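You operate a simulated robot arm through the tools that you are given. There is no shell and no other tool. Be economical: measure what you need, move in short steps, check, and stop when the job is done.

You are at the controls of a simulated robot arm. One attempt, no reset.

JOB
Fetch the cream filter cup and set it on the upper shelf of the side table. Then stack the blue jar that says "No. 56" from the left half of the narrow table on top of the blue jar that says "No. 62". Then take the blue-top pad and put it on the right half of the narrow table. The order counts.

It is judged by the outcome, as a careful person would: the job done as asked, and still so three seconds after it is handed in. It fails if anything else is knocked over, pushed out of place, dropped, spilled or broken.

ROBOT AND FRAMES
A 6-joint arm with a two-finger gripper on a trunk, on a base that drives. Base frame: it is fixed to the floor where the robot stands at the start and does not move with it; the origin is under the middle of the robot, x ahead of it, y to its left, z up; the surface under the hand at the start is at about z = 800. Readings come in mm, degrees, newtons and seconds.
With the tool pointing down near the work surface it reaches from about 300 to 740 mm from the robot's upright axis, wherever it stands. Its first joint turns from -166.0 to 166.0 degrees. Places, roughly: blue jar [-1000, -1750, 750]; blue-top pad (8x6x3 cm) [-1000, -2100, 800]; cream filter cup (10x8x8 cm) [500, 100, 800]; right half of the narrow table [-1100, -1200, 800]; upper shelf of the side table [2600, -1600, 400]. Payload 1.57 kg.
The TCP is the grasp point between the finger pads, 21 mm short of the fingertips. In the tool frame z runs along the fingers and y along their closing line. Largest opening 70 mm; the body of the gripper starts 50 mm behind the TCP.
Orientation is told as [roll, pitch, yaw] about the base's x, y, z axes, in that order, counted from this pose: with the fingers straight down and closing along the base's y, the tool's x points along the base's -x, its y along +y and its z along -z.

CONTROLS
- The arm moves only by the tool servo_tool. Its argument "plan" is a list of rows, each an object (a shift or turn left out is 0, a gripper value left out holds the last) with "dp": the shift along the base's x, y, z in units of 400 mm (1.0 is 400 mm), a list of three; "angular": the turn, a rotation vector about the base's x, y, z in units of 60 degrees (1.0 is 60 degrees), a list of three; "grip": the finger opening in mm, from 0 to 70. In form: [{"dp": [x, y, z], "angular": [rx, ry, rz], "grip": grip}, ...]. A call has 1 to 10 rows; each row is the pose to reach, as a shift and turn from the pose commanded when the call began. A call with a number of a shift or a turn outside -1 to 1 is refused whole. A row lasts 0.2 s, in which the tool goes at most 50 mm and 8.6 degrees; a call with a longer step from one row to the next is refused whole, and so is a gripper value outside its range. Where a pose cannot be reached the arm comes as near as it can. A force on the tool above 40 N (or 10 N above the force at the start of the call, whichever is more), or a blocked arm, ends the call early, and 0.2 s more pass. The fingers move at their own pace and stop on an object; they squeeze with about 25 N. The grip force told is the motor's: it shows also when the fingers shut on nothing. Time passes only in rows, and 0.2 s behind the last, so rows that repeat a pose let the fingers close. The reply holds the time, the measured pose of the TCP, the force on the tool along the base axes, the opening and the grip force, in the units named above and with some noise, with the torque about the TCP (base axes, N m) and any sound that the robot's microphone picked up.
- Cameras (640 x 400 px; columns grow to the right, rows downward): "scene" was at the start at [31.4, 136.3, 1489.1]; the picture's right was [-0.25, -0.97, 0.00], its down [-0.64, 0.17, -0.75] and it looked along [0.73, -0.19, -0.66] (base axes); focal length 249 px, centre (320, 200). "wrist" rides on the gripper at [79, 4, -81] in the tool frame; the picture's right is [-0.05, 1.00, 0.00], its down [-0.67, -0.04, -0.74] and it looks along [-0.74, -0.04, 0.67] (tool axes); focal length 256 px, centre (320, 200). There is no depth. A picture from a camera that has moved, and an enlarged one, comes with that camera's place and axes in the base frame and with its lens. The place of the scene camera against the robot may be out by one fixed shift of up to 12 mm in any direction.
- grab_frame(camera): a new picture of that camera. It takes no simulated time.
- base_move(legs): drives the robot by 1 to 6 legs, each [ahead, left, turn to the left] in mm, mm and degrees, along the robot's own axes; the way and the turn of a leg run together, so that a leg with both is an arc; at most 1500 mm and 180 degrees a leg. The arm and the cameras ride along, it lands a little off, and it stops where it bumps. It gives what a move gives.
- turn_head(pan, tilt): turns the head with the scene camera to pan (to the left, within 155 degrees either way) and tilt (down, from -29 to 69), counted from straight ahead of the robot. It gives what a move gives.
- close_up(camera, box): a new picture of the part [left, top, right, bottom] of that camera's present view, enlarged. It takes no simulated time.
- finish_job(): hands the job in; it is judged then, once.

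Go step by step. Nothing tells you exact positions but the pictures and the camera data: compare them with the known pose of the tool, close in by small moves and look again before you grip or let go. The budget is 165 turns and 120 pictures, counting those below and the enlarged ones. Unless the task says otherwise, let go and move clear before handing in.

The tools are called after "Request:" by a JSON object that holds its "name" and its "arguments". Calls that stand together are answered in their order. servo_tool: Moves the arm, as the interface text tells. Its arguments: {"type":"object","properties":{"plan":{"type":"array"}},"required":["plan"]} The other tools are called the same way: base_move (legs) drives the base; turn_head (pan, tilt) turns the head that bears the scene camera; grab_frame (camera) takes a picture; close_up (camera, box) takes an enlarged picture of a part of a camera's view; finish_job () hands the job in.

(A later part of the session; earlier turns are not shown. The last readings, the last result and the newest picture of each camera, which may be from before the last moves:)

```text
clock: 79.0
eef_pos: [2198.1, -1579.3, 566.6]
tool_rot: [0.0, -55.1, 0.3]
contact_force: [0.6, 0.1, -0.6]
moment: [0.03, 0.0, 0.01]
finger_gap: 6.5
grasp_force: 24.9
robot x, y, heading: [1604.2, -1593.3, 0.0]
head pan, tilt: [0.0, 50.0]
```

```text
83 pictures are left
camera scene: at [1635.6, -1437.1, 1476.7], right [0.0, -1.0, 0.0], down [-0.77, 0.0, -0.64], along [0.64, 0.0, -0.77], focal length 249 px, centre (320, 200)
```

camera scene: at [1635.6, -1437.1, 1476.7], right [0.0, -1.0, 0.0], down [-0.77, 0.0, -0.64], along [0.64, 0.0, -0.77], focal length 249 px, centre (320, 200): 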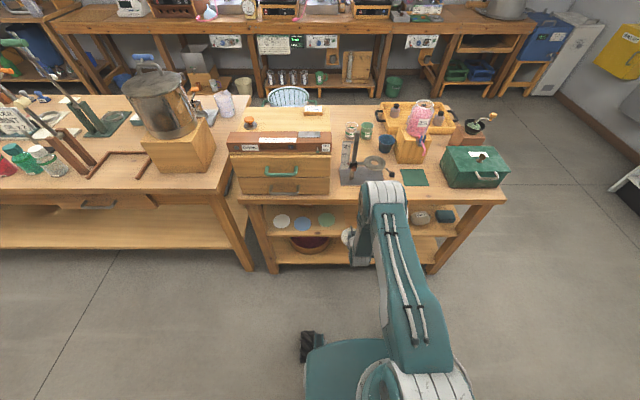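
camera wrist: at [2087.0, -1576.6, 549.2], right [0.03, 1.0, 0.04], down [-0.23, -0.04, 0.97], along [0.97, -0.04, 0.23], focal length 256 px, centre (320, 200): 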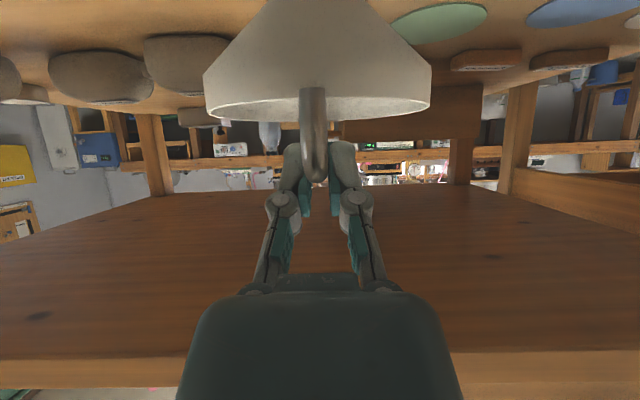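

Triangulating the disc gives shelf z≈440, with tabletop underside ≈723 at x≈2268. I'll align y to -1588 and drive 90 mm in, then check.

Request:
{"name": "servo_tool", "arguments": {"plan": [{"dp": [0, -0.022, -0.02], "angular": [0, 0, 0]}, {"dp": [0, -0.022, -0.02]}]}}

Request:
{"name": "base_move", "arguments": {"legs": [[90, 0, 0]]}}

Request:
{"name": "grab_frame", "arguments": {"camera": "wrist"}}

Request:
{"name": "close_up", "arguments": {"camera": "scene", "box": [240, 160, 500, 300]}}

```text
clock: 79.6
eef_pos: [2197.3, -1589.6, 559.7]
tool_rot: [0.0, -55.1, 0.2]
contact_force: [0.1, -0.4, -0.4]
moment: [0.0, -0.03, 0.03]
finger_gap: 6.7
grasp_force: 25.1
robot x, y, heading: [1604.0, -1593.3, 0.0]
head pan, tilt: [0.0, 50.0]
```

```text
clock: 80.7
eef_pos: [2286.2, -1591.1, 560.2]
tool_rot: [0.0, -55.1, 0.2]
contact_force: [-0.3, 0.2, -0.9]
moment: [0.01, -0.01, 0.02]
finger_gap: 6.7
grasp_force: 24.8
robot x, y, heading: [1697.4, -1594.1, -0.2]
head pan, tilt: [0.0, 50.0]
```

```text
82 pictures are left
camera wrist: at [2175.9, -1586.0, 541.0], right [0.03, 1.0, 0.04], down [-0.23, -0.04, 0.97], along [0.97, -0.04, 0.23], focal length 256 px, centre (320, 200)
```

wrist: 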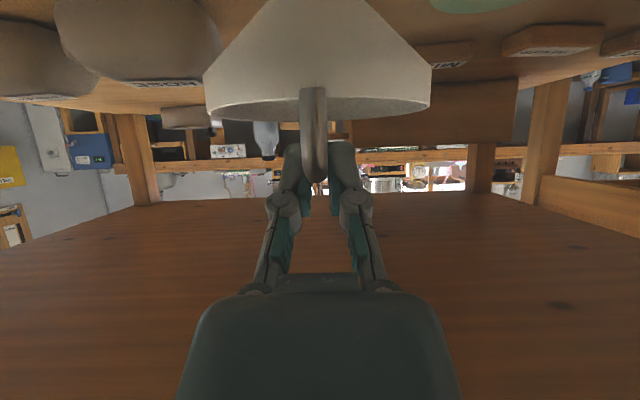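

```text
2.46 times, centred on (370, 230) of scene
camera zoom: at [1725.0, -1437.2, 1476.7], right [0.0, -1.0, 0.0], down [-0.77, 0.0, -0.64], along [0.64, 0.0, -0.77], focal length 614 px, centre (197, 126)
```

zoom: 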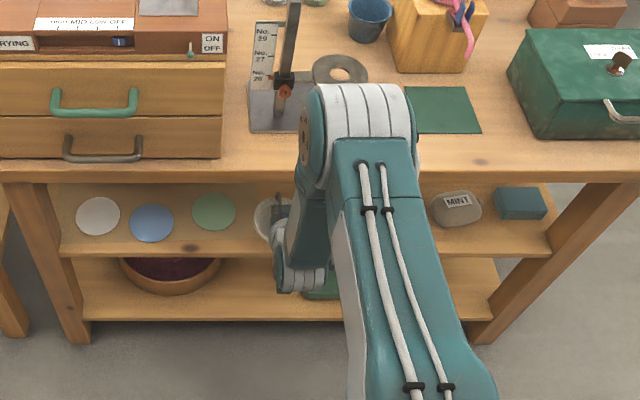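

Clear on both sides, and the elbow stays in front of and above the tabletop edge. I'll extend 60 mm in x and shift 6 mm in y, then begin lowering.

Request:
{"name": "servo_tool", "arguments": {"plan": [{"dp": [0.05, 0.016, 0]}, {"dp": [0.1, 0.016, 0]}, {"dp": [0.15, 0.016, 0]}, {"dp": [0.15, 0.016, -0.03]}, {"dp": [0.15, 0.016, -0.055]}]}}

Request:
{"name": "grab_frame", "arguments": {"camera": "wrist"}}

Request:
{"name": "close_up", "arguments": {"camera": "scene", "box": [240, 160, 500, 300]}}

```text
clock: 81.9
eef_pos: [2346.9, -1583.4, 536.7]
tool_rot: [0.0, -55.0, 0.2]
contact_force: [-0.1, 0.2, 0.6]
moment: [-0.02, 0.01, 0.01]
finger_gap: 6.6
grasp_force: 24.9
robot x, y, heading: [1695.2, -1596.6, 0.1]
head pan, tilt: [0.0, 50.0]
```

```text
80 pictures are left
camera wrist: at [2236.6, -1580.2, 518.9], right [0.03, 1.0, 0.04], down [-0.23, -0.04, 0.97], along [0.97, -0.04, 0.23], focal length 256 px, centre (320, 200)
```

wrist: 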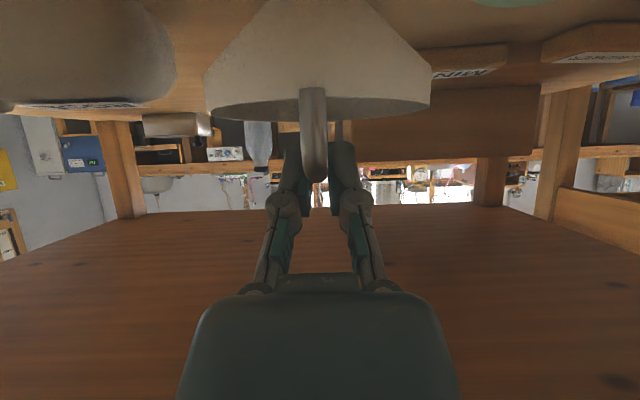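

```text
2.46 times, centred on (370, 230) of scene
camera zoom: at [1725.2, -1437.2, 1476.7], right [0.0, -1.0, 0.0], down [-0.77, 0.0, -0.64], along [0.64, 0.0, -0.77], focal length 614 px, centre (197, 126)
```

zoom: 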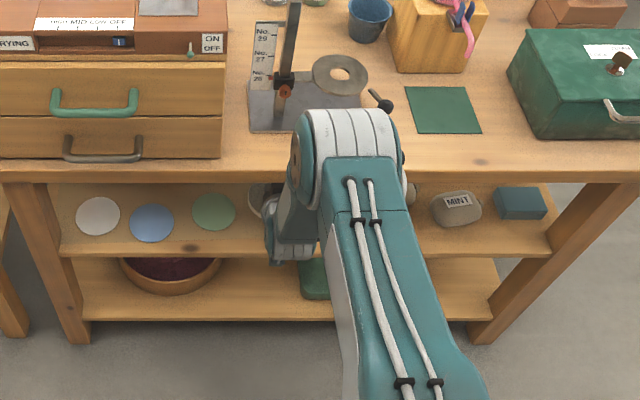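

Clear all round. Lowering gently to contact.

Request:
{"name": "servo_tool", "arguments": {"plan": [{"dp": [0, 0, -0.015]}, {"dp": [0, 0, -0.025]}, {"dp": [0, 0, -0.035]}, {"dp": [0, 0, -0.035]}]}}

```text
clock: 82.9
eef_pos: [2347.8, -1585.1, 525.3]
tool_rot: [0.0, -55.3, 0.2]
contact_force: [-1.4, 0.8, 9.9]
moment: [0.01, 0.07, 0.03]
finger_gap: 6.8
grasp_force: 25.3
robot x, y, heading: [1699.1, -1596.4, -0.0]
head pan, tilt: [0.0, 50.0]
```

Contact at TCP z≈525 with 10 N. Opening the fingers partway and checking that the cup stands.

Request:
{"name": "servo_tool", "arguments": {"plan": [{"dp": [0, 0, 0], "grip": 12}, {"dp": [0, 0, 0], "grip": 30}, {"dp": [0, 0, 0.0], "grip": 30}]}}

Request:
{"name": "grab_frame", "arguments": {"camera": "wrist"}}

```text
clock: 83.7
eef_pos: [2346.9, -1584.4, 524.5]
tool_rot: [-0.1, -55.1, 0.2]
contact_force: [-0.7, -0.6, -0.2]
moment: [-0.02, 0.02, 0.02]
finger_gap: 30.2
grasp_force: 0.0
robot x, y, heading: [1697.7, -1596.0, -0.3]
head pan, tilt: [0.0, 50.0]
```

```text
78 pictures are left
camera wrist: at [2236.2, -1580.5, 505.8], right [0.03, 1.0, 0.04], down [-0.23, -0.04, 0.97], along [0.97, -0.04, 0.23], focal length 256 px, centre (320, 200)
```

wrist: 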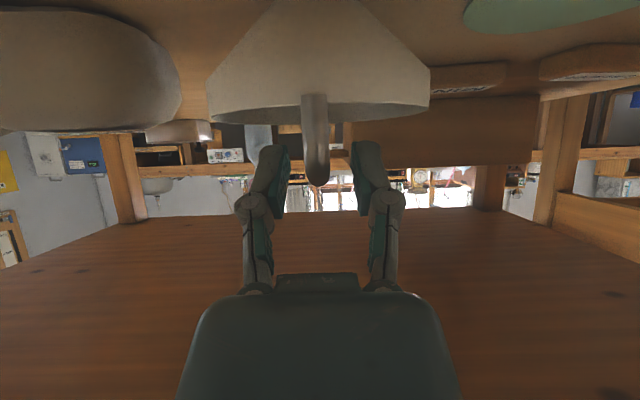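

The cup stands level. Withdrawing up and back along the tool axis.

Request:
{"name": "servo_tool", "arguments": {"plan": [{"dp": [-0.02, 0, 0.04]}, {"dp": [-0.08, 0, 0.1]}, {"dp": [-0.18, 0, 0.13]}, {"dp": [-0.29, 0, 0.13]}, {"dp": [-0.4, 0, 0.13]}]}}

Request:
{"name": "base_move", "arguments": {"legs": [[-250, 0, 0]]}}

Request:
{"name": "servo_tool", "arguments": {"plan": [{"dp": [0, 0, 0.12]}, {"dp": [0, 0, 0.24]}, {"dp": [0, 0, 0.36]}, {"dp": [0, 0, 0.48]}, {"dp": [0, 0, 0.6]}, {"dp": [0, 0, 0.72]}, {"dp": [0, 0, 0.84]}, {"dp": [0, 0, 0.96]}]}}

Request:
{"name": "close_up", "arguments": {"camera": "scene", "box": [220, 100, 500, 270]}}

```text
clock: 84.9
eef_pos: [2187.0, -1586.3, 576.8]
tool_rot: [0.1, -55.1, 0.2]
contact_force: [0.7, -0.6, 1.0]
moment: [0.04, -0.01, -0.01]
finger_gap: 30.2
grasp_force: 0.0
robot x, y, heading: [1695.2, -1597.3, -0.3]
head pan, tilt: [0.0, 50.0]
```

```text
clock: 86.8
eef_pos: [1936.4, -1585.1, 575.5]
tool_rot: [0.0, -55.1, 0.2]
contact_force: [-0.4, 0.5, -0.2]
moment: [0.02, 0.02, 0.04]
finger_gap: 29.7
grasp_force: 0.1
robot x, y, heading: [1444.4, -1594.9, -0.4]
head pan, tilt: [0.0, 50.0]
```

```text
clock: 88.6
eef_pos: [1933.4, -1584.3, 962.8]
tool_rot: [0.0, -54.9, 0.2]
contact_force: [-0.4, 0.1, -0.7]
moment: [0.01, -0.03, -0.01]
finger_gap: 30.4
grasp_force: 0.0
robot x, y, heading: [1446.2, -1600.0, 0.1]
head pan, tilt: [0.0, 50.0]
```

```text
2.29 times, centred on (360, 185) of scene
camera zoom: at [1472.9, -1437.0, 1476.7], right [0.0, -1.0, 0.0], down [-0.77, 0.0, -0.64], along [0.64, 0.0, -0.77], focal length 570 px, centre (229, 234)
```

zoom: 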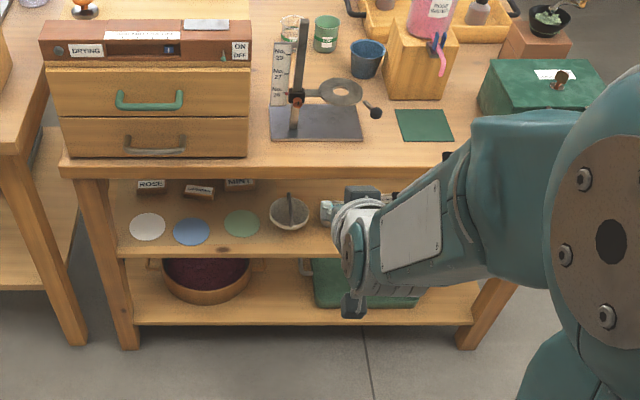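

The cup stands on the upper shelf and nothing was disturbed. Next the narrow table: I'll straighten the tool and drive back around the bench end, facing -x.

Request:
{"name": "servo_tool", "arguments": {"plan": [{"angular": [0, 0.14, 0], "dp": [-0.02, 0, 0.05]}, {"angular": [0, 0.28, 0], "dp": [-0.05, 0, 0.1]}, {"angular": [0, 0.42, 0], "dp": [-0.1, 0, 0.15]}, {"angular": [0, 0.56, 0], "dp": [-0.1, 0, 0.2]}, {"angular": [0, 0.7, 0], "dp": [-0.1, 0, 0.25]}, {"angular": [0, 0.83, 0], "dp": [-0.1, 0, 0.28]}, {"angular": [0, 0.917, 0], "dp": [-0.1, 0, 0.28]}]}}

Request:
{"name": "base_move", "arguments": {"legs": [[0, -1190, 0], [0, 0, 180], [1450, 0, 0], [300, 0, 0]]}}

Request:
{"name": "turn_head", "arguments": {"pan": -30, "tilt": 30}}

Request:
{"name": "grab_frame", "arguments": {"camera": "scene"}}

```text
clock: 90.2
eef_pos: [1895.3, -1585.3, 1073.7]
tool_rot: [0.1, -0.1, 0.2]
contact_force: [0.2, -0.2, 0.4]
moment: [0.02, 0.03, 0.02]
finger_gap: 29.9
grasp_force: 0.0
robot x, y, heading: [1447.4, -1594.9, -0.3]
head pan, tilt: [0.0, 50.0]
```

```text
clock: 111.6
eef_pos: [-664.9, -2585.8, 1073.2]
tool_rot: [0.1, 0.0, 173.1]
contact_force: [0.1, 0.1, -0.3]
moment: [-0.03, 0.0, 0.0]
finger_gap: 30.1
grasp_force: 0.0
robot x, y, heading: [-217.6, -2632.7, 172.9]
head pan, tilt: [0.0, 50.0]
```

```text
clock: 112.5
eef_pos: [-665.8, -2586.6, 1073.1]
tool_rot: [0.2, -0.1, 173.2]
contact_force: [-0.5, 0.3, 0.2]
moment: [0.02, -0.01, 0.03]
finger_gap: 30.2
grasp_force: 0.1
robot x, y, heading: [-216.3, -2630.1, 173.4]
head pan, tilt: [-30.0, 30.0]
```

```text
76 pictures are left
camera scene: at [-241.0, -2734.8, 1506.2], right [0.6, 0.8, 0.0], down [0.4, -0.3, -0.87], along [-0.69, 0.52, -0.5], focal length 249 px, centre (320, 200)
```

scene: 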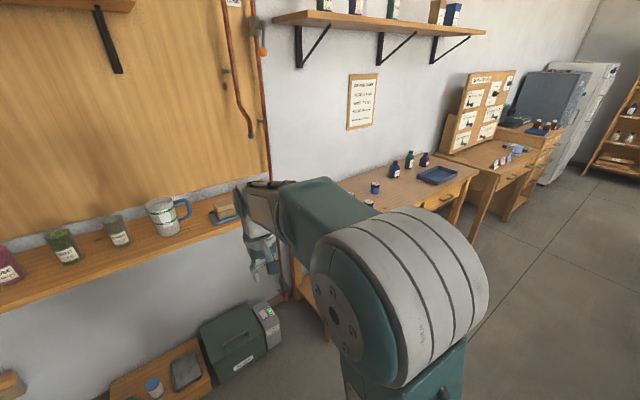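

The narrow table is to the right. I'll slide right (+y) to face it and straighten up.

Request:
{"name": "base_move", "arguments": {"legs": [[0, -850, 0], [0, 0, 6.8]]}}

Request:
{"name": "turn_head", "arguments": {"pan": 15, "tilt": 35}}

Request:
{"name": "grab_frame", "arguments": {"camera": "scene"}}

Request:
{"name": "grab_frame", "arguments": {"camera": "wrist"}}

```text
clock: 117.4
eef_pos: [-572.2, -1841.8, 1073.3]
tool_rot: [0.1, -0.1, -179.4]
contact_force: [-0.5, 0.1, -0.9]
moment: [0.0, 0.01, 0.02]
finger_gap: 29.8
grasp_force: 0.1
robot x, y, heading: [-119.7, -1829.9, -179.3]
head pan, tilt: [-30.0, 30.0]
```

```text
clock: 118.5
eef_pos: [-571.7, -1841.7, 1073.2]
tool_rot: [0.1, -0.1, -179.5]
contact_force: [0.0, 0.7, 0.2]
moment: [0.01, -0.02, 0.0]
finger_gap: 30.0
grasp_force: 0.1
robot x, y, heading: [-121.5, -1833.3, -179.8]
head pan, tilt: [15.0, 35.0]
```

```text
75 pictures are left
camera scene: at [-138.8, -2004.3, 1498.4], right [-0.26, 0.96, 0.0], down [0.55, 0.15, -0.82], along [-0.79, -0.22, -0.57], focal length 249 px, centre (320, 200)
```

scene: 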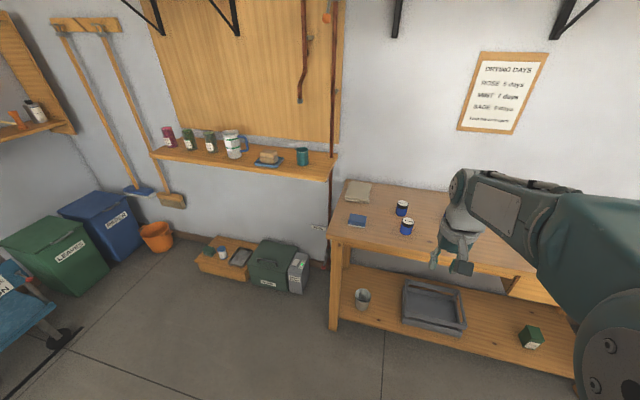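

```text
74 pictures are left
camera wrist: at [-491.4, -1845.9, 1154.0], right [-0.04, -1.0, 0.0], down [-0.67, 0.03, 0.75], along [-0.75, 0.03, -0.67], focal length 256 px, centre (320, 200)
```

wrist: 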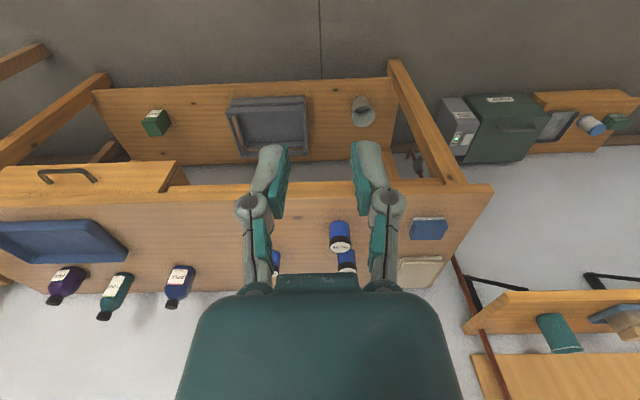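

I see the blue-top pad and small blue jars on the narrow table. Enlarging to read labels.

Request:
{"name": "close_up", "arguments": {"camera": "scene", "box": [325, 170, 475, 260]}}

Request:
{"name": "close_up", "arguments": {"camera": "wrist", "box": [230, 180, 470, 320]}}

```text
4.27 times, centred on (400, 215) of scene
camera zoom: at [-138.8, -2004.3, 1498.4], right [-0.26, 0.96, 0.0], down [0.55, 0.15, -0.82], along [-0.79, -0.22, -0.57], focal length 1064 px, centre (-21, 136)
```

zoom: 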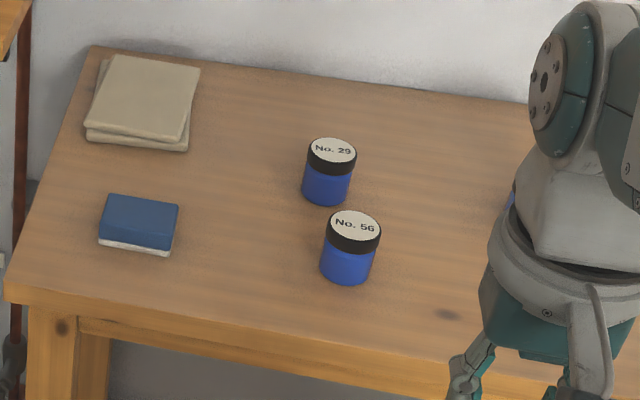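

```text
2.67 times, centred on (350, 250) of wrist
camera zoom: at [-491.4, -1845.9, 1154.0], right [-0.04, -1.0, 0.0], down [-0.67, 0.03, 0.75], along [-0.75, 0.03, -0.67], focal length 683 px, centre (240, 67)
```

zoom: 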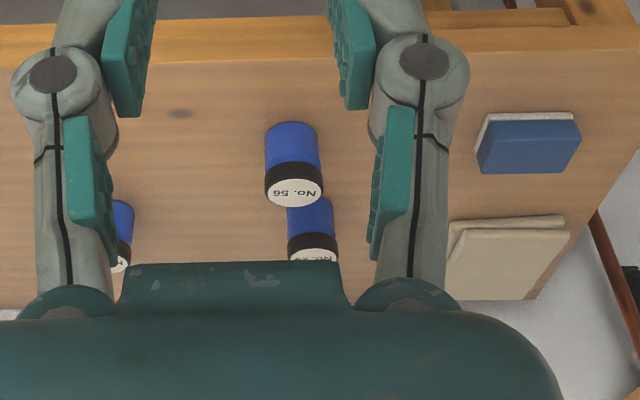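

No. 56 is at about (-995, -1868), lid top z≈838; No. 29 is behind it and another blue jar is near (-1135, -1699), maybe No. 62. I'll drive 350 mm nearer and swing the arm aside to read it.

Request:
{"name": "base_move", "arguments": {"legs": [[350, 0, 0]]}}

Request:
{"name": "servo_tool", "arguments": {"plan": [{"dp": [0.1, -0.08, 0]}, {"dp": [0.12, -0.16, 0]}, {"dp": [0.12, -0.26, 0]}, {"dp": [0.12, -0.36, 0]}]}}

Request:
{"name": "turn_head", "arguments": {"pan": -5, "tilt": 45}}

Request:
{"name": "grab_frame", "arguments": {"camera": "scene"}}

```text
clock: 120.8
eef_pos: [-925.4, -1844.0, 1072.8]
tool_rot: [0.1, -0.1, -179.5]
contact_force: [-0.3, -0.5, -0.3]
moment: [0.01, 0.01, -0.04]
finger_gap: 30.2
grasp_force: 0.0
robot x, y, heading: [-476.6, -1829.4, -179.7]
head pan, tilt: [15.0, 35.0]
```

```text
refused: row 1 steps farther than a row can; nothing moved
```

```text
clock: 121.7
eef_pos: [-926.1, -1844.2, 1073.1]
tool_rot: [0.0, 0.0, -179.5]
contact_force: [0.5, -0.5, 1.3]
moment: [0.0, 0.02, -0.01]
finger_gap: 29.9
grasp_force: 0.0
robot x, y, heading: [-477.1, -1830.6, -179.5]
head pan, tilt: [-5.0, 45.0]
```

```text
71 pictures are left
camera scene: at [-488.5, -1976.5, 1483.6], right [0.08, 1.0, 0.0], down [0.71, -0.06, -0.71], along [-0.7, 0.06, -0.71], focal length 249 px, centre (320, 200)
```

scene: 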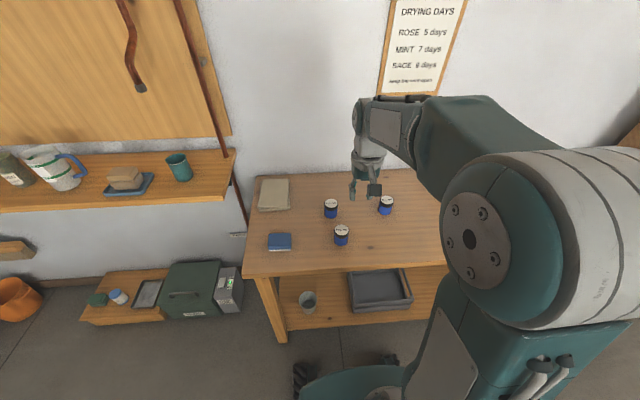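

Request:
{"name": "close_up", "arguments": {"camera": "scene", "box": [250, 170, 430, 290]}}

Request:
{"name": "grab_frame", "arguments": {"camera": "wrist"}}

```text
3.33 times, centred on (340, 230) of scene
camera zoom: at [-488.5, -1976.5, 1483.6], right [0.08, 1.0, 0.0], down [0.71, -0.06, -0.71], along [-0.7, 0.06, -0.71], focal length 831 px, centre (253, 100)
```

zoom: 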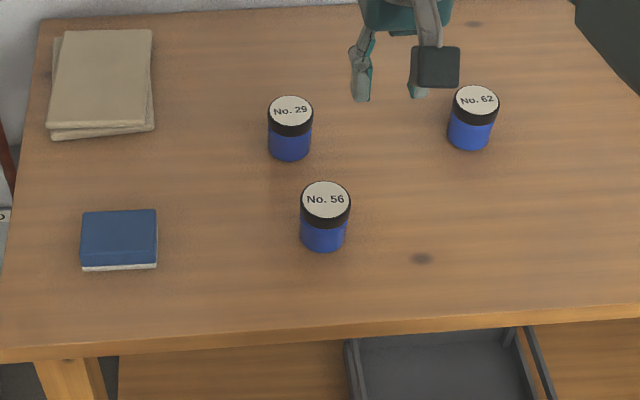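

```text
69 pictures are left
camera wrist: at [-844.7, -1847.2, 1154.0], right [-0.05, -1.0, 0.0], down [-0.67, 0.03, 0.75], along [-0.75, 0.03, -0.67], focal length 256 px, centre (320, 200)
```

wrist: 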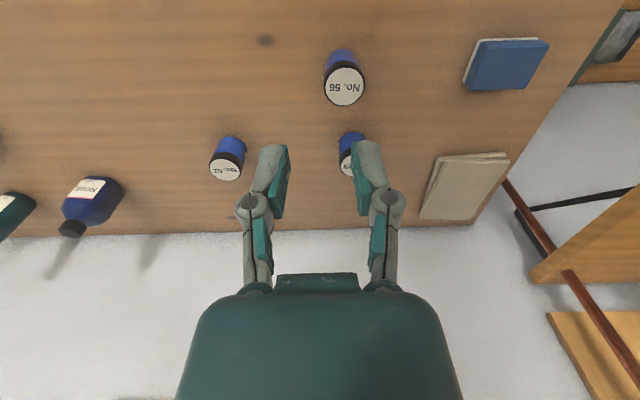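

No. 62 is the right jar at about (-1114, -1682); No. 56 is at (-988, -1869), table z≈783. I'll open and move above No. 56, then look.

Request:
{"name": "servo_tool", "arguments": {"plan": [{"dp": [-0.05, -0.02, -0.06], "grip": 70}, {"dp": [-0.1, -0.04, -0.14], "grip": 70}, {"dp": [-0.155, -0.0625, -0.22], "grip": 70}, {"dp": [-0.155, -0.0625, -0.3], "grip": 70}, {"dp": [-0.155, -0.0625, -0.31], "grip": 70}]}}

Request:
{"name": "grab_frame", "arguments": {"camera": "wrist"}}

Request:
{"name": "close_up", "arguments": {"camera": "scene", "box": [250, 170, 430, 290]}}

```text
clock: 122.9
eef_pos: [-983.6, -1869.3, 946.6]
tool_rot: [0.1, -0.1, -179.6]
contact_force: [0.3, 0.3, 0.2]
moment: [-0.02, 0.01, 0.0]
finger_gap: 69.7
grasp_force: 0.1
robot x, y, heading: [-476.4, -1833.1, -179.7]
head pan, tilt: [-5.0, 45.0]
```

```text
68 pictures are left
camera wrist: at [-903.8, -1873.2, 1028.1], right [-0.05, -1.0, 0.0], down [-0.67, 0.03, 0.75], along [-0.75, 0.03, -0.67], focal length 256 px, centre (320, 200)
```

wrist: 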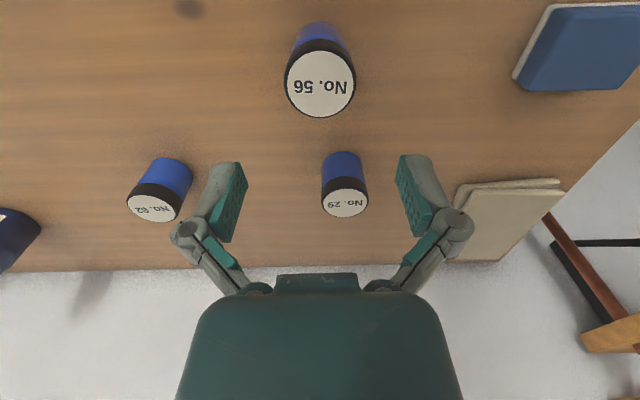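

```text
3.33 times, centred on (340, 230) of scene
camera zoom: at [-489.0, -1976.7, 1483.6], right [0.08, 1.0, 0.0], down [0.71, -0.06, -0.71], along [-0.7, 0.06, -0.71], focal length 831 px, centre (253, 100)
```

zoom: 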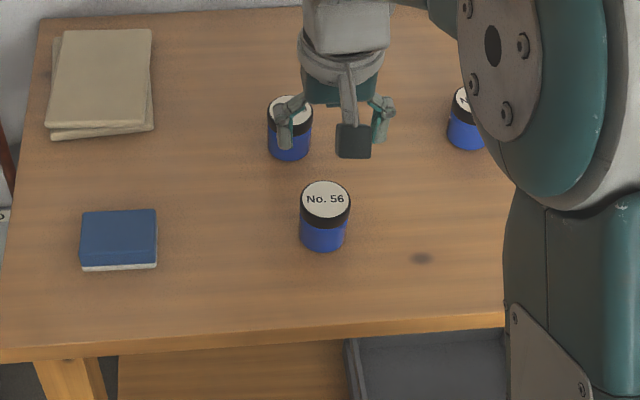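

Aligned within a couple of mm. Descending around the jar, with a check partway.

Request:
{"name": "servo_tool", "arguments": {"plan": [{"dp": [-0.003, 0, -0.1]}, {"dp": [-0.003, 0, -0.2]}, {"dp": [-0.003, 0, -0.26]}]}}

Request:
{"name": "grab_frame", "arguments": {"camera": "wrist"}}

```text
clock: 123.7
eef_pos: [-985.6, -1870.4, 844.4]
tool_rot: [0.1, -0.1, -179.5]
contact_force: [0.5, -0.5, 0.3]
moment: [0.01, 0.0, 0.01]
finger_gap: 70.0
grasp_force: 0.0
robot x, y, heading: [-478.1, -1831.8, -179.8]
head pan, tilt: [-5.0, 45.0]
```

```text
66 pictures are left
camera wrist: at [-904.0, -1874.0, 926.1], right [-0.05, -1.0, 0.0], down [-0.66, 0.03, 0.75], along [-0.75, 0.03, -0.67], focal length 256 px, centre (320, 200)
```

wrist: 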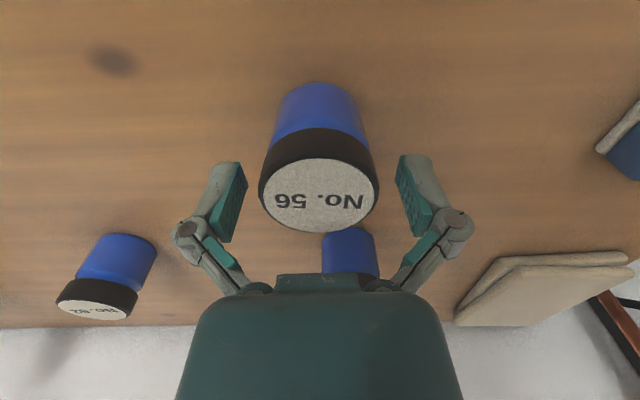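

Centred; lid top reads z≈845. Lower to about 815 and close.

Request:
{"name": "servo_tool", "arguments": {"plan": [{"dp": [0, 0, -0.04]}, {"dp": [0, 0, -0.073]}, {"dp": [0, 0, -0.073], "grip": 50}, {"dp": [0, 0, -0.073], "grip": 35}, {"dp": [0, 0, -0.073], "grip": 35}, {"dp": [0, 0, -0.073], "grip": 30}]}}

Request:
{"name": "grab_frame", "arguments": {"camera": "wrist"}}

```text
clock: 125.0
eef_pos: [-990.0, -1869.7, 821.3]
tool_rot: [0.1, -0.7, -179.6]
contact_force: [6.0, 0.8, 23.1]
moment: [0.08, -0.19, 0.05]
finger_gap: 52.9
grasp_force: 24.9
robot x, y, heading: [-480.3, -1829.7, -179.6]
head pan, tilt: [-5.0, 45.0]
stopped in row 6: the force on the tool passed its limit at 41 N (the readings are from after the stop); the commanded pose is now the measured one
```

```text
65 pictures are left
camera wrist: at [-907.5, -1872.8, 902.1], right [-0.04, -1.0, 0.0], down [-0.66, 0.03, 0.75], along [-0.75, 0.03, -0.66], focal length 256 px, centre (320, 200)
```

wrist: 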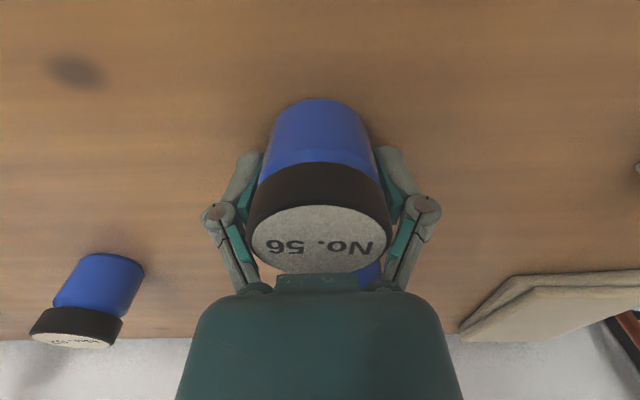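

The fingertips met the table (so it's at z≈800). I'll open a little, rise 6 mm and re-close so the tips stay above the jar's base.

Request:
{"name": "servo_tool", "arguments": {"plan": [{"dp": [0.005, 0, 0.003], "grip": 66}, {"dp": [0.01, 0, 0.018], "grip": 66}, {"dp": [0.01, 0, 0.018], "grip": 66}]}}

Request:
{"name": "servo_tool", "arguments": {"plan": [{"grip": 55}, {"grip": 45}, {"grip": 40}, {"grip": 40}]}}

```text
clock: 125.8
eef_pos: [-984.3, -1868.7, 827.9]
tool_rot: [0.2, -0.5, -179.5]
contact_force: [1.0, -0.4, 0.0]
moment: [0.01, 0.01, 0.0]
finger_gap: 66.0
grasp_force: 0.1
robot x, y, heading: [-476.4, -1832.0, -179.8]
head pan, tilt: [-5.0, 45.0]
```

```text
clock: 126.8
eef_pos: [-985.1, -1869.7, 827.7]
tool_rot: [0.1, -0.5, -179.4]
contact_force: [-0.6, 0.9, 2.7]
moment: [0.04, -0.01, 0.0]
finger_gap: 46.9
grasp_force: 25.0
robot x, y, heading: [-473.9, -1829.0, -179.7]
head pan, tilt: [-5.0, 45.0]
```

Gripped at 46.9 mm on the jar body. Lifting and checking.

Request:
{"name": "servo_tool", "arguments": {"plan": [{"dp": [0, 0, 0.02]}, {"dp": [0, 0, 0.08]}, {"dp": [0, 0, 0.18]}, {"dp": [0, 0, 0.28]}, {"dp": [0, 0, 0.35]}]}}

Request:
{"name": "grab_frame", "arguments": {"camera": "wrist"}}

Request:
{"name": "close_up", "arguments": {"camera": "scene", "box": [250, 150, 430, 270]}}

```text
clock: 128.0
eef_pos: [-985.1, -1868.8, 968.0]
tool_rot: [0.0, -0.4, -179.5]
contact_force: [-0.5, 0.4, -1.6]
moment: [-0.02, -0.04, -0.01]
finger_gap: 46.6
grasp_force: 25.2
robot x, y, heading: [-477.8, -1832.2, -179.6]
head pan, tilt: [-5.0, 45.0]
```

```text
64 pictures are left
camera wrist: at [-903.8, -1872.9, 1047.8], right [-0.05, -1.0, 0.0], down [-0.66, 0.03, 0.75], along [-0.75, 0.03, -0.66], focal length 256 px, centre (320, 200)
```

wrist: 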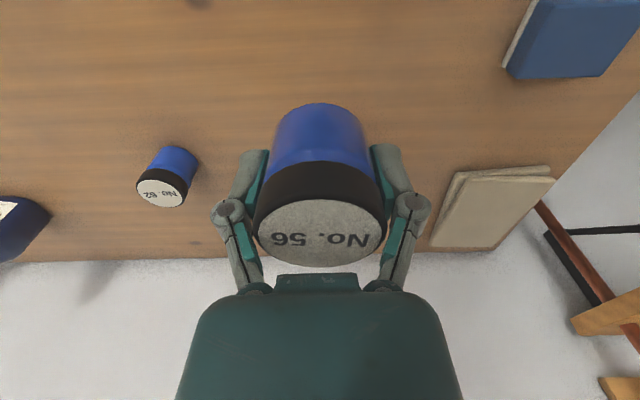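

```text
3.33 times, centred on (340, 210) of scene
camera zoom: at [-489.0, -1976.6, 1483.6], right [0.08, 1.0, 0.0], down [0.71, -0.06, -0.71], along [-0.7, 0.06, -0.71], focal length 831 px, centre (253, 167)
```

zoom: 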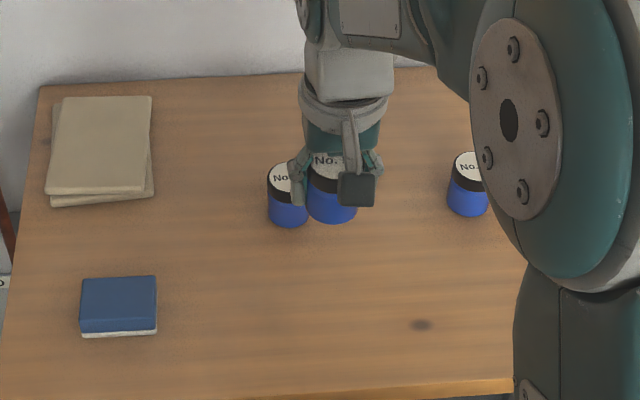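

The jar is held straight. No. 62's lid is at about (-1107, -1683). I'll move above it, stop short and look.

Request:
{"name": "servo_tool", "arguments": {"plan": [{"dp": [-0.05, 0.08, 0], "angular": [0, 0.004, 0]}, {"dp": [-0.11, 0.17, 0], "angular": [0, 0.008, 0]}, {"dp": [-0.17, 0.26, 0], "angular": [0, 0.008, 0]}, {"dp": [-0.23, 0.35, 0], "angular": [0, 0.008, 0]}, {"dp": [-0.28, 0.43, 0], "angular": [0, 0.008, 0]}, {"dp": [-0.305, 0.465, 0], "angular": [0, 0.008, 0]}, {"dp": [-0.305, 0.465, 0], "angular": [0, 0.008, 0]}]}}

Request:
{"name": "grab_frame", "arguments": {"camera": "wrist"}}

Request:
{"name": "grab_frame", "arguments": {"camera": "scene"}}

```text
clock: 129.6
eef_pos: [-1106.6, -1680.3, 965.3]
tool_rot: [0.2, -0.9, -179.6]
contact_force: [-0.4, 0.1, -1.1]
moment: [0.04, 0.02, 0.03]
finger_gap: 47.3
grasp_force: 24.6
robot x, y, heading: [-475.4, -1831.1, -179.8]
head pan, tilt: [-5.0, 45.0]
```

```text
62 pictures are left
camera wrist: at [-1024.2, -1684.4, 1045.7], right [-0.05, -1.0, 0.0], down [-0.65, 0.03, 0.76], along [-0.76, 0.03, -0.65], focal length 256 px, centre (320, 200)
```

wrist: 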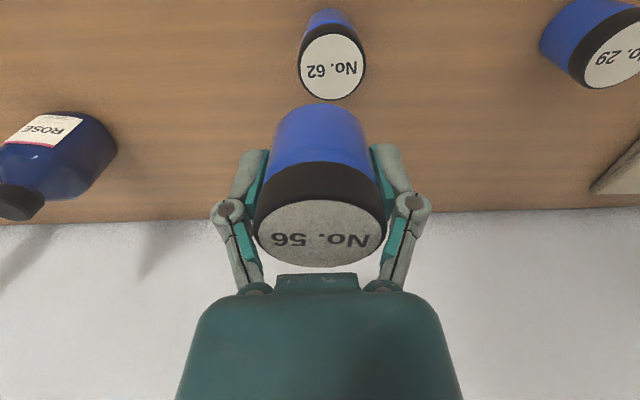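

```text
61 pictures are left
camera scene: at [-489.6, -1975.4, 1483.7], right [0.08, 1.0, 0.0], down [0.71, -0.06, -0.71], along [-0.7, 0.06, -0.71], focal length 249 px, centre (320, 200)
```

scene: 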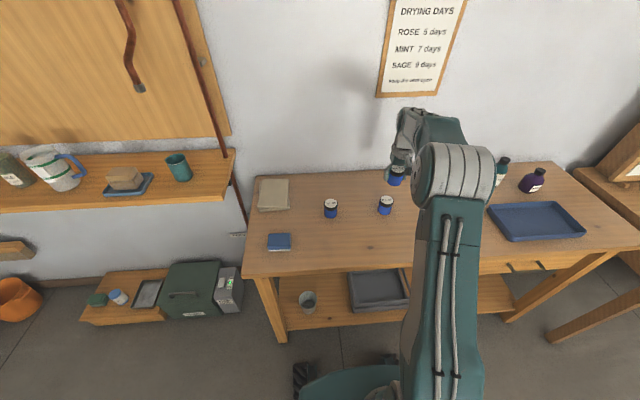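

The held jar is about 10 mm too far in +y relative to No. 62. I'll correct it, level the tool, and lower to ~25 mm above, then recheck.

Request:
{"name": "servo_tool", "arguments": {"plan": [{"dp": [0.003, -0.0245, 0], "angular": [0, -0.015, 0]}, {"dp": [0.003, -0.0245, -0.08], "angular": [0, -0.015, 0]}, {"dp": [0.003, -0.0245, -0.155], "angular": [0, -0.015, 0]}, {"dp": [0.003, -0.0245, -0.155], "angular": [0, -0.015, 0]}]}}

Request:
{"name": "grab_frame", "arguments": {"camera": "wrist"}}

Request:
{"name": "close_up", "arguments": {"camera": "scene", "box": [350, 160, 440, 230]}}

```text
clock: 130.6
eef_pos: [-1104.8, -1689.8, 906.5]
tool_rot: [0.2, -0.1, -179.5]
contact_force: [0.3, -0.1, 0.0]
moment: [0.0, 0.03, 0.0]
finger_gap: 46.8
grasp_force: 25.0
robot x, y, heading: [-473.7, -1833.2, -179.7]
head pan, tilt: [-5.0, 45.0]
```

```text
60 pictures are left
camera wrist: at [-1024.8, -1693.6, 986.1], right [-0.05, -1.0, 0.0], down [-0.67, 0.03, 0.75], along [-0.74, 0.03, -0.67], focal length 256 px, centre (320, 200)
```

wrist: 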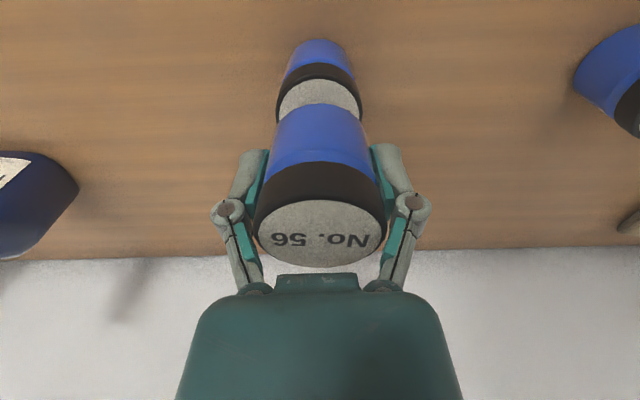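

```text
5.71 times, centred on (395, 195) of scene
camera zoom: at [-489.7, -1975.5, 1483.7], right [0.08, 1.0, 0.0], down [0.71, -0.06, -0.71], along [-0.7, 0.06, -0.71], focal length 1425 px, centre (-109, 229)
```

zoom: 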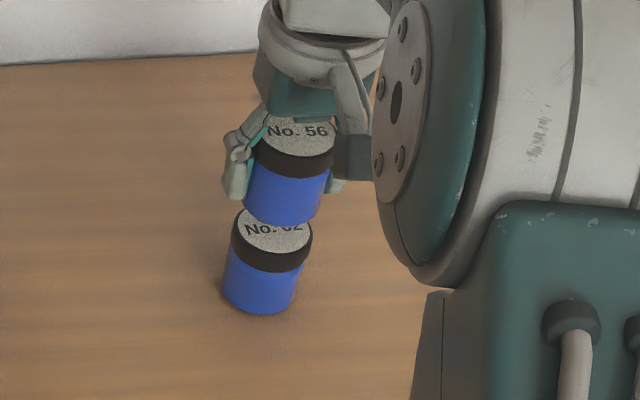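

Lateral alignment looks good; I need a finer reading along x. Enlarging the wrist view.

Request:
{"name": "close_up", "arguments": {"camera": "wrist", "box": [230, 30, 410, 280]}}

```text
1.60 times, centred on (320, 155) of wrist
camera zoom: at [-1024.8, -1693.6, 986.1], right [-0.05, -1.0, 0.0], down [-0.67, 0.03, 0.75], along [-0.74, 0.03, -0.67], focal length 410 px, centre (320, 272)
```

zoom: 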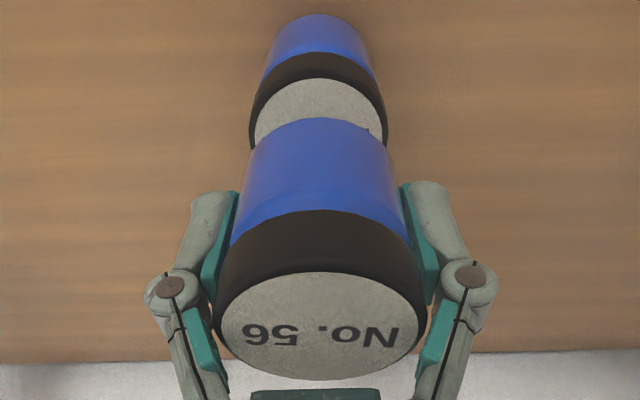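

No. 56 needs +3.4 mm in x. I'll correct, then lower to just above contact.

Request:
{"name": "servo_tool", "arguments": {"plan": [{"dp": [0.0085, -0.001, 0]}, {"dp": [0.0085, -0.001, -0.03]}, {"dp": [0.0085, -0.001, -0.06]}, {"dp": [0.0085, -0.001, -0.06]}]}}

Request:
{"name": "close_up", "arguments": {"camera": "wrist", "box": [230, 30, 410, 280]}}

Request:
{"name": "close_up", "arguments": {"camera": "scene", "box": [360, 160, 430, 230]}}

```text
clock: 131.6
eef_pos: [-1103.2, -1693.4, 883.5]
tool_rot: [0.0, -0.4, -179.6]
contact_force: [0.4, 1.9, 29.5]
moment: [0.07, 0.01, 0.03]
finger_gap: 47.2
grasp_force: 24.8
robot x, y, heading: [-475.4, -1831.8, -179.5]
head pan, tilt: [-5.0, 45.0]
```

```text
1.60 times, centred on (320, 155) of wrist
camera zoom: at [-1020.9, -1696.6, 964.4], right [-0.05, -1.0, 0.0], down [-0.66, 0.03, 0.75], along [-0.75, 0.03, -0.66], focal length 410 px, centre (320, 272)
```

zoom: 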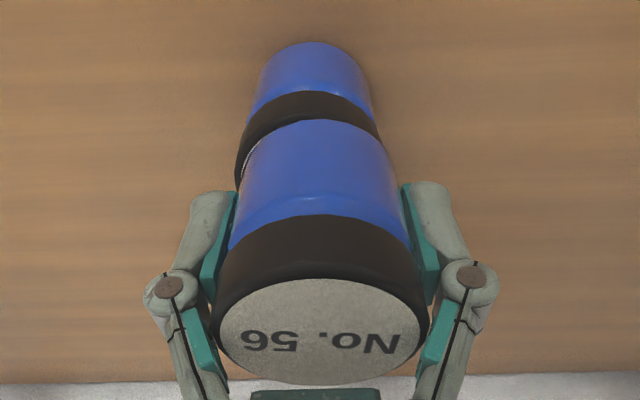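

```text
5.71 times, centred on (395, 195) of scene
camera zoom: at [-487.2, -1976.0, 1483.8], right [0.08, 1.0, 0.0], down [0.7, -0.06, -0.71], along [-0.7, 0.06, -0.71], focal length 1425 px, centre (-109, 229)
```

zoom: 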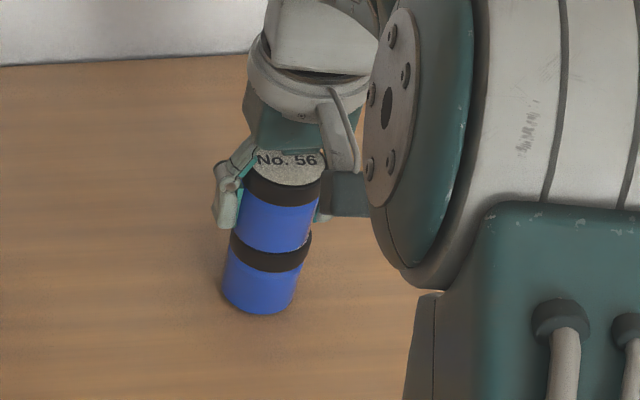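

The jars touch (30 N), but No. 56 has slipped about 4 mm toward -y from centre. I'll lift slightly, shift back +4 mm and recheck.

Request:
{"name": "servo_tool", "arguments": {"plan": [{"dp": [0, 0, 0.015]}, {"dp": [0, 0, 0.03]}, {"dp": [0, 0.009, 0.03]}, {"dp": [0, 0.009, 0.03]}]}}

Request:
{"name": "close_up", "arguments": {"camera": "wrist", "box": [230, 30, 410, 280]}}

Request:
{"name": "close_up", "arguments": {"camera": "scene", "box": [360, 160, 430, 230]}}

```text
clock: 132.6
eef_pos: [-1101.3, -1690.8, 892.6]
tool_rot: [0.2, 0.0, -179.6]
contact_force: [-0.6, -0.3, -0.2]
moment: [0.0, 0.01, 0.01]
finger_gap: 46.9
grasp_force: 25.1
robot x, y, heading: [-477.0, -1832.5, -179.8]
head pan, tilt: [-5.0, 45.0]
```

```text
1.60 times, centred on (320, 155) of wrist
camera zoom: at [-1020.6, -1692.9, 974.3], right [-0.05, -1.0, 0.0], down [-0.67, 0.03, 0.74], along [-0.74, 0.03, -0.67], focal length 410 px, centre (320, 272)
```

zoom: 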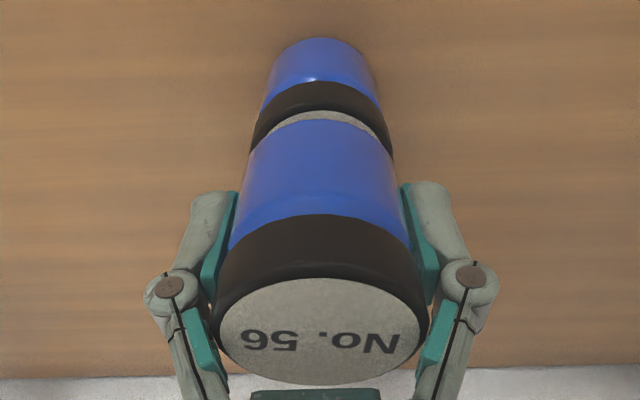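

```text
5.71 times, centred on (395, 195) of scene
camera zoom: at [-489.7, -1975.6, 1483.7], right [0.08, 1.0, 0.0], down [0.71, -0.06, -0.71], along [-0.7, 0.06, -0.71], focal length 1425 px, centre (-109, 229)
```

zoom: 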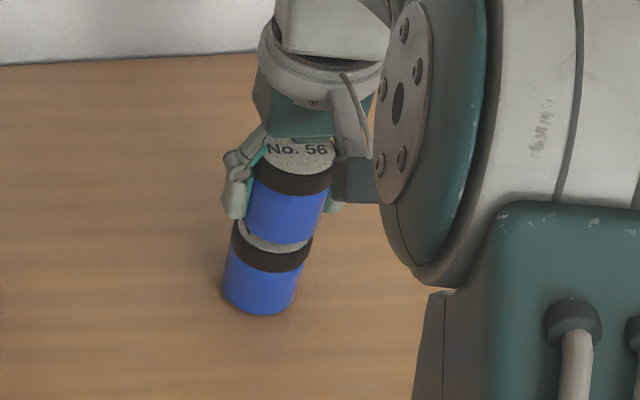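

Now both axes agree within about 1 mm. I'll trim y by -1 mm and lower in small steps to a light contact.

Request:
{"name": "servo_tool", "arguments": {"plan": [{"dp": [0, -0.003, 0]}, {"dp": [0, -0.003, -0.007]}, {"dp": [0, -0.003, -0.012]}, {"dp": [0, -0.003, -0.012]}]}}

```text
clock: 133.6
eef_pos: [-1101.9, -1690.9, 888.4]
tool_rot: [0.3, -0.2, -179.5]
contact_force: [-0.3, 0.1, -1.5]
moment: [0.01, 0.0, -0.01]
finger_gap: 47.1
grasp_force: 24.5
robot x, y, heading: [-474.6, -1831.7, -179.8]
head pan, tilt: [-5.0, 45.0]
```

Request:
{"name": "servo_tool", "arguments": {"plan": [{"dp": [0, 0, -0.004]}, {"dp": [0, 0, -0.007]}, {"dp": [0, 0, -0.007]}]}}

```text
clock: 134.4
eef_pos: [-1102.4, -1690.2, 886.8]
tool_rot: [0.3, -0.1, -179.5]
contact_force: [0.4, -0.5, -1.4]
moment: [0.01, 0.02, 0.0]
finger_gap: 47.1
grasp_force: 25.1
robot x, y, heading: [-476.7, -1830.1, -179.7]
head pan, tilt: [-5.0, 45.0]
```

Request:
{"name": "servo_tool", "arguments": {"plan": [{"dp": [0, 0, -0.004]}, {"dp": [0, 0, -0.007]}, {"dp": [0, 0, -0.007]}]}}

```text
clock: 135.2
eef_pos: [-1103.6, -1689.2, 885.2]
tool_rot: [0.1, -0.3, -179.6]
contact_force: [3.7, -0.2, 19.8]
moment: [0.01, -0.1, -0.04]
finger_gap: 47.0
grasp_force: 25.1
robot x, y, heading: [-476.9, -1834.7, -179.6]
head pan, tilt: [-5.0, 45.0]
```

Contact (20 N). Checking alignment before release.

Request:
{"name": "close_up", "arguments": {"camera": "wrist", "box": [230, 30, 410, 280]}}

Request:
{"name": "close_up", "arguments": {"camera": "scene", "box": [360, 160, 430, 230]}}

```text
1.60 times, centred on (320, 155) of wrist
camera zoom: at [-1021.9, -1693.8, 965.1], right [-0.05, -1.0, 0.0], down [-0.66, 0.03, 0.75], along [-0.75, 0.03, -0.66], focal length 410 px, centre (320, 272)
```

zoom: 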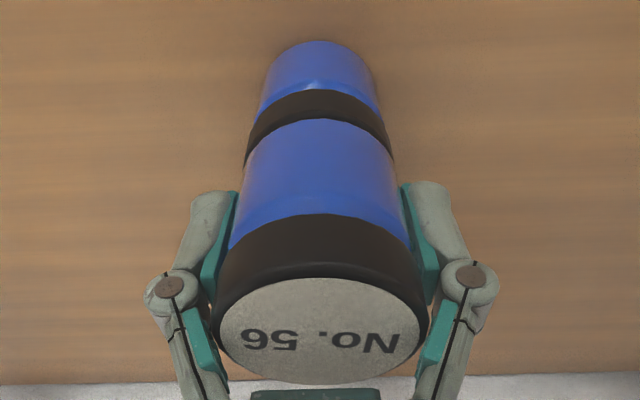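

```text
5.71 times, centred on (395, 195) of scene
camera zoom: at [-487.7, -1976.3, 1483.7], right [0.08, 1.0, 0.0], down [0.7, -0.06, -0.71], along [-0.7, 0.06, -0.71], focal length 1425 px, centre (-109, 229)
```

zoom: 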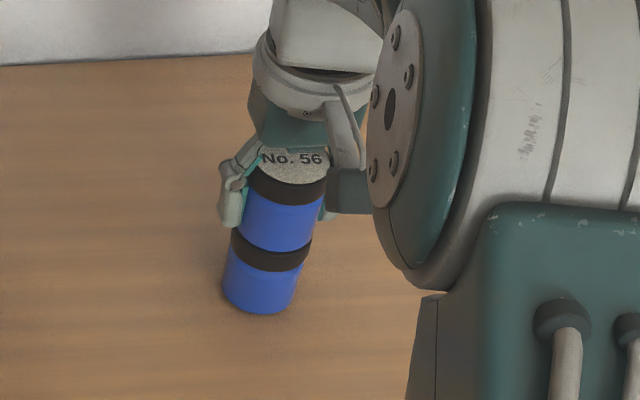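

Both views show the stack aligned within 1 mm. Easing the press by 1 mm, then opening and rising straight up.

Request:
{"name": "servo_tool", "arguments": {"plan": [{"dp": [0, 0, 0.002]}, {"dp": [0, 0, 0.002], "grip": 52}, {"dp": [0, 0, 0.002], "grip": 60}, {"dp": [0, 0, 0.002], "grip": 68}, {"dp": [0, 0, 0.002], "grip": 68}]}}

Request:
{"name": "close_up", "arguments": {"camera": "scene", "box": [360, 160, 430, 230]}}

```text
clock: 136.4
eef_pos: [-1102.4, -1689.4, 882.7]
tool_rot: [0.2, -0.2, -179.6]
contact_force: [-0.4, -0.6, 0.4]
moment: [0.05, 0.03, 0.02]
finger_gap: 67.5
grasp_force: 0.2
robot x, y, heading: [-479.2, -1830.6, -179.5]
head pan, tilt: [-5.0, 45.0]
```

```text
5.71 times, centred on (395, 195) of scene
camera zoom: at [-489.7, -1975.5, 1483.7], right [0.08, 1.0, 0.0], down [0.71, -0.06, -0.71], along [-0.7, 0.06, -0.71], focal length 1425 px, centre (-109, 229)
```

zoom: 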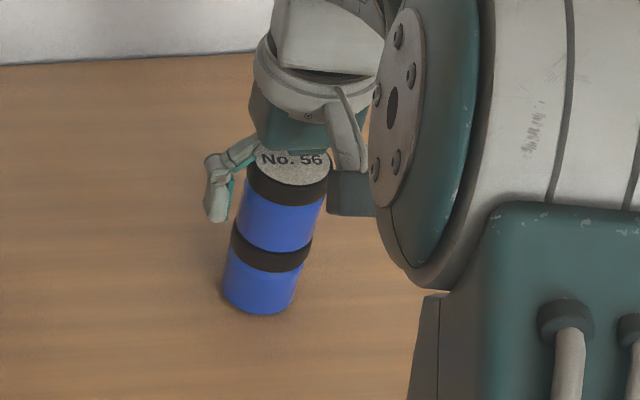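

The stack stands. Rising straight up.

Request:
{"name": "servo_tool", "arguments": {"plan": [{"dp": [0, 0, 0.03], "grip": 70}, {"dp": [0, 0, 0.08], "grip": 70}, {"dp": [0, 0, 0.17]}, {"dp": [0, 0, 0.27]}, {"dp": [0, 0, 0.37]}]}}

Request:
{"name": "grab_frame", "arguments": {"camera": "wrist"}}

Request:
{"name": "grab_frame", "arguments": {"camera": "scene"}}

```text
clock: 137.6
eef_pos: [-1101.3, -1691.7, 1029.7]
tool_rot: [0.1, -0.1, -179.5]
contact_force: [-0.4, -0.8, -0.3]
moment: [-0.01, -0.01, -0.02]
finger_gap: 70.0
grasp_force: 0.1
robot x, y, heading: [-470.4, -1833.6, -179.6]
head pan, tilt: [-5.0, 45.0]
```

```text
50 pictures are left
camera wrist: at [-1020.2, -1695.7, 1110.2], right [-0.05, -1.0, 0.0], down [-0.67, 0.03, 0.74], along [-0.74, 0.03, -0.67], focal length 256 px, centre (320, 200)
```

wrist: 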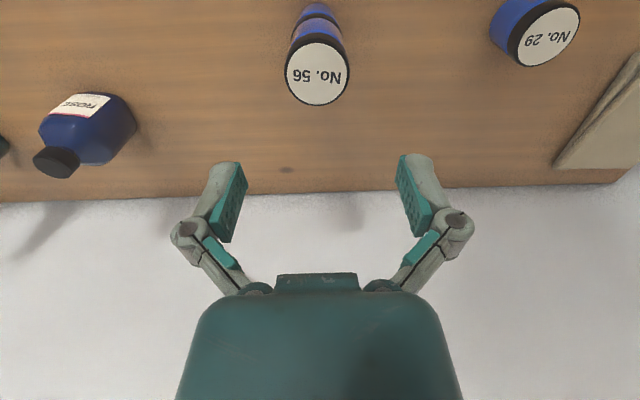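

```text
49 pictures are left
camera scene: at [-489.5, -1975.7, 1483.7], right [0.08, 1.0, 0.0], down [0.71, -0.06, -0.71], along [-0.7, 0.06, -0.71], focal length 249 px, centre (320, 200)
```

scene: 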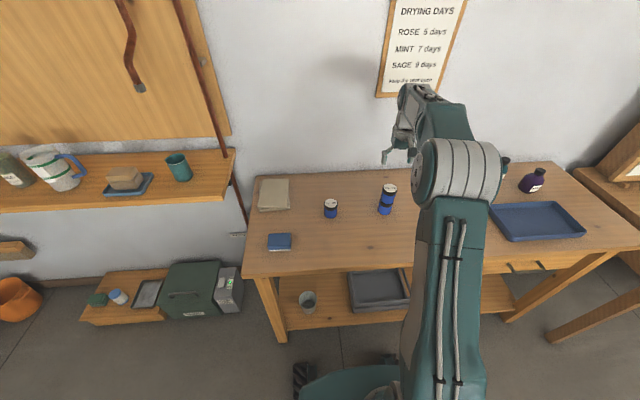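

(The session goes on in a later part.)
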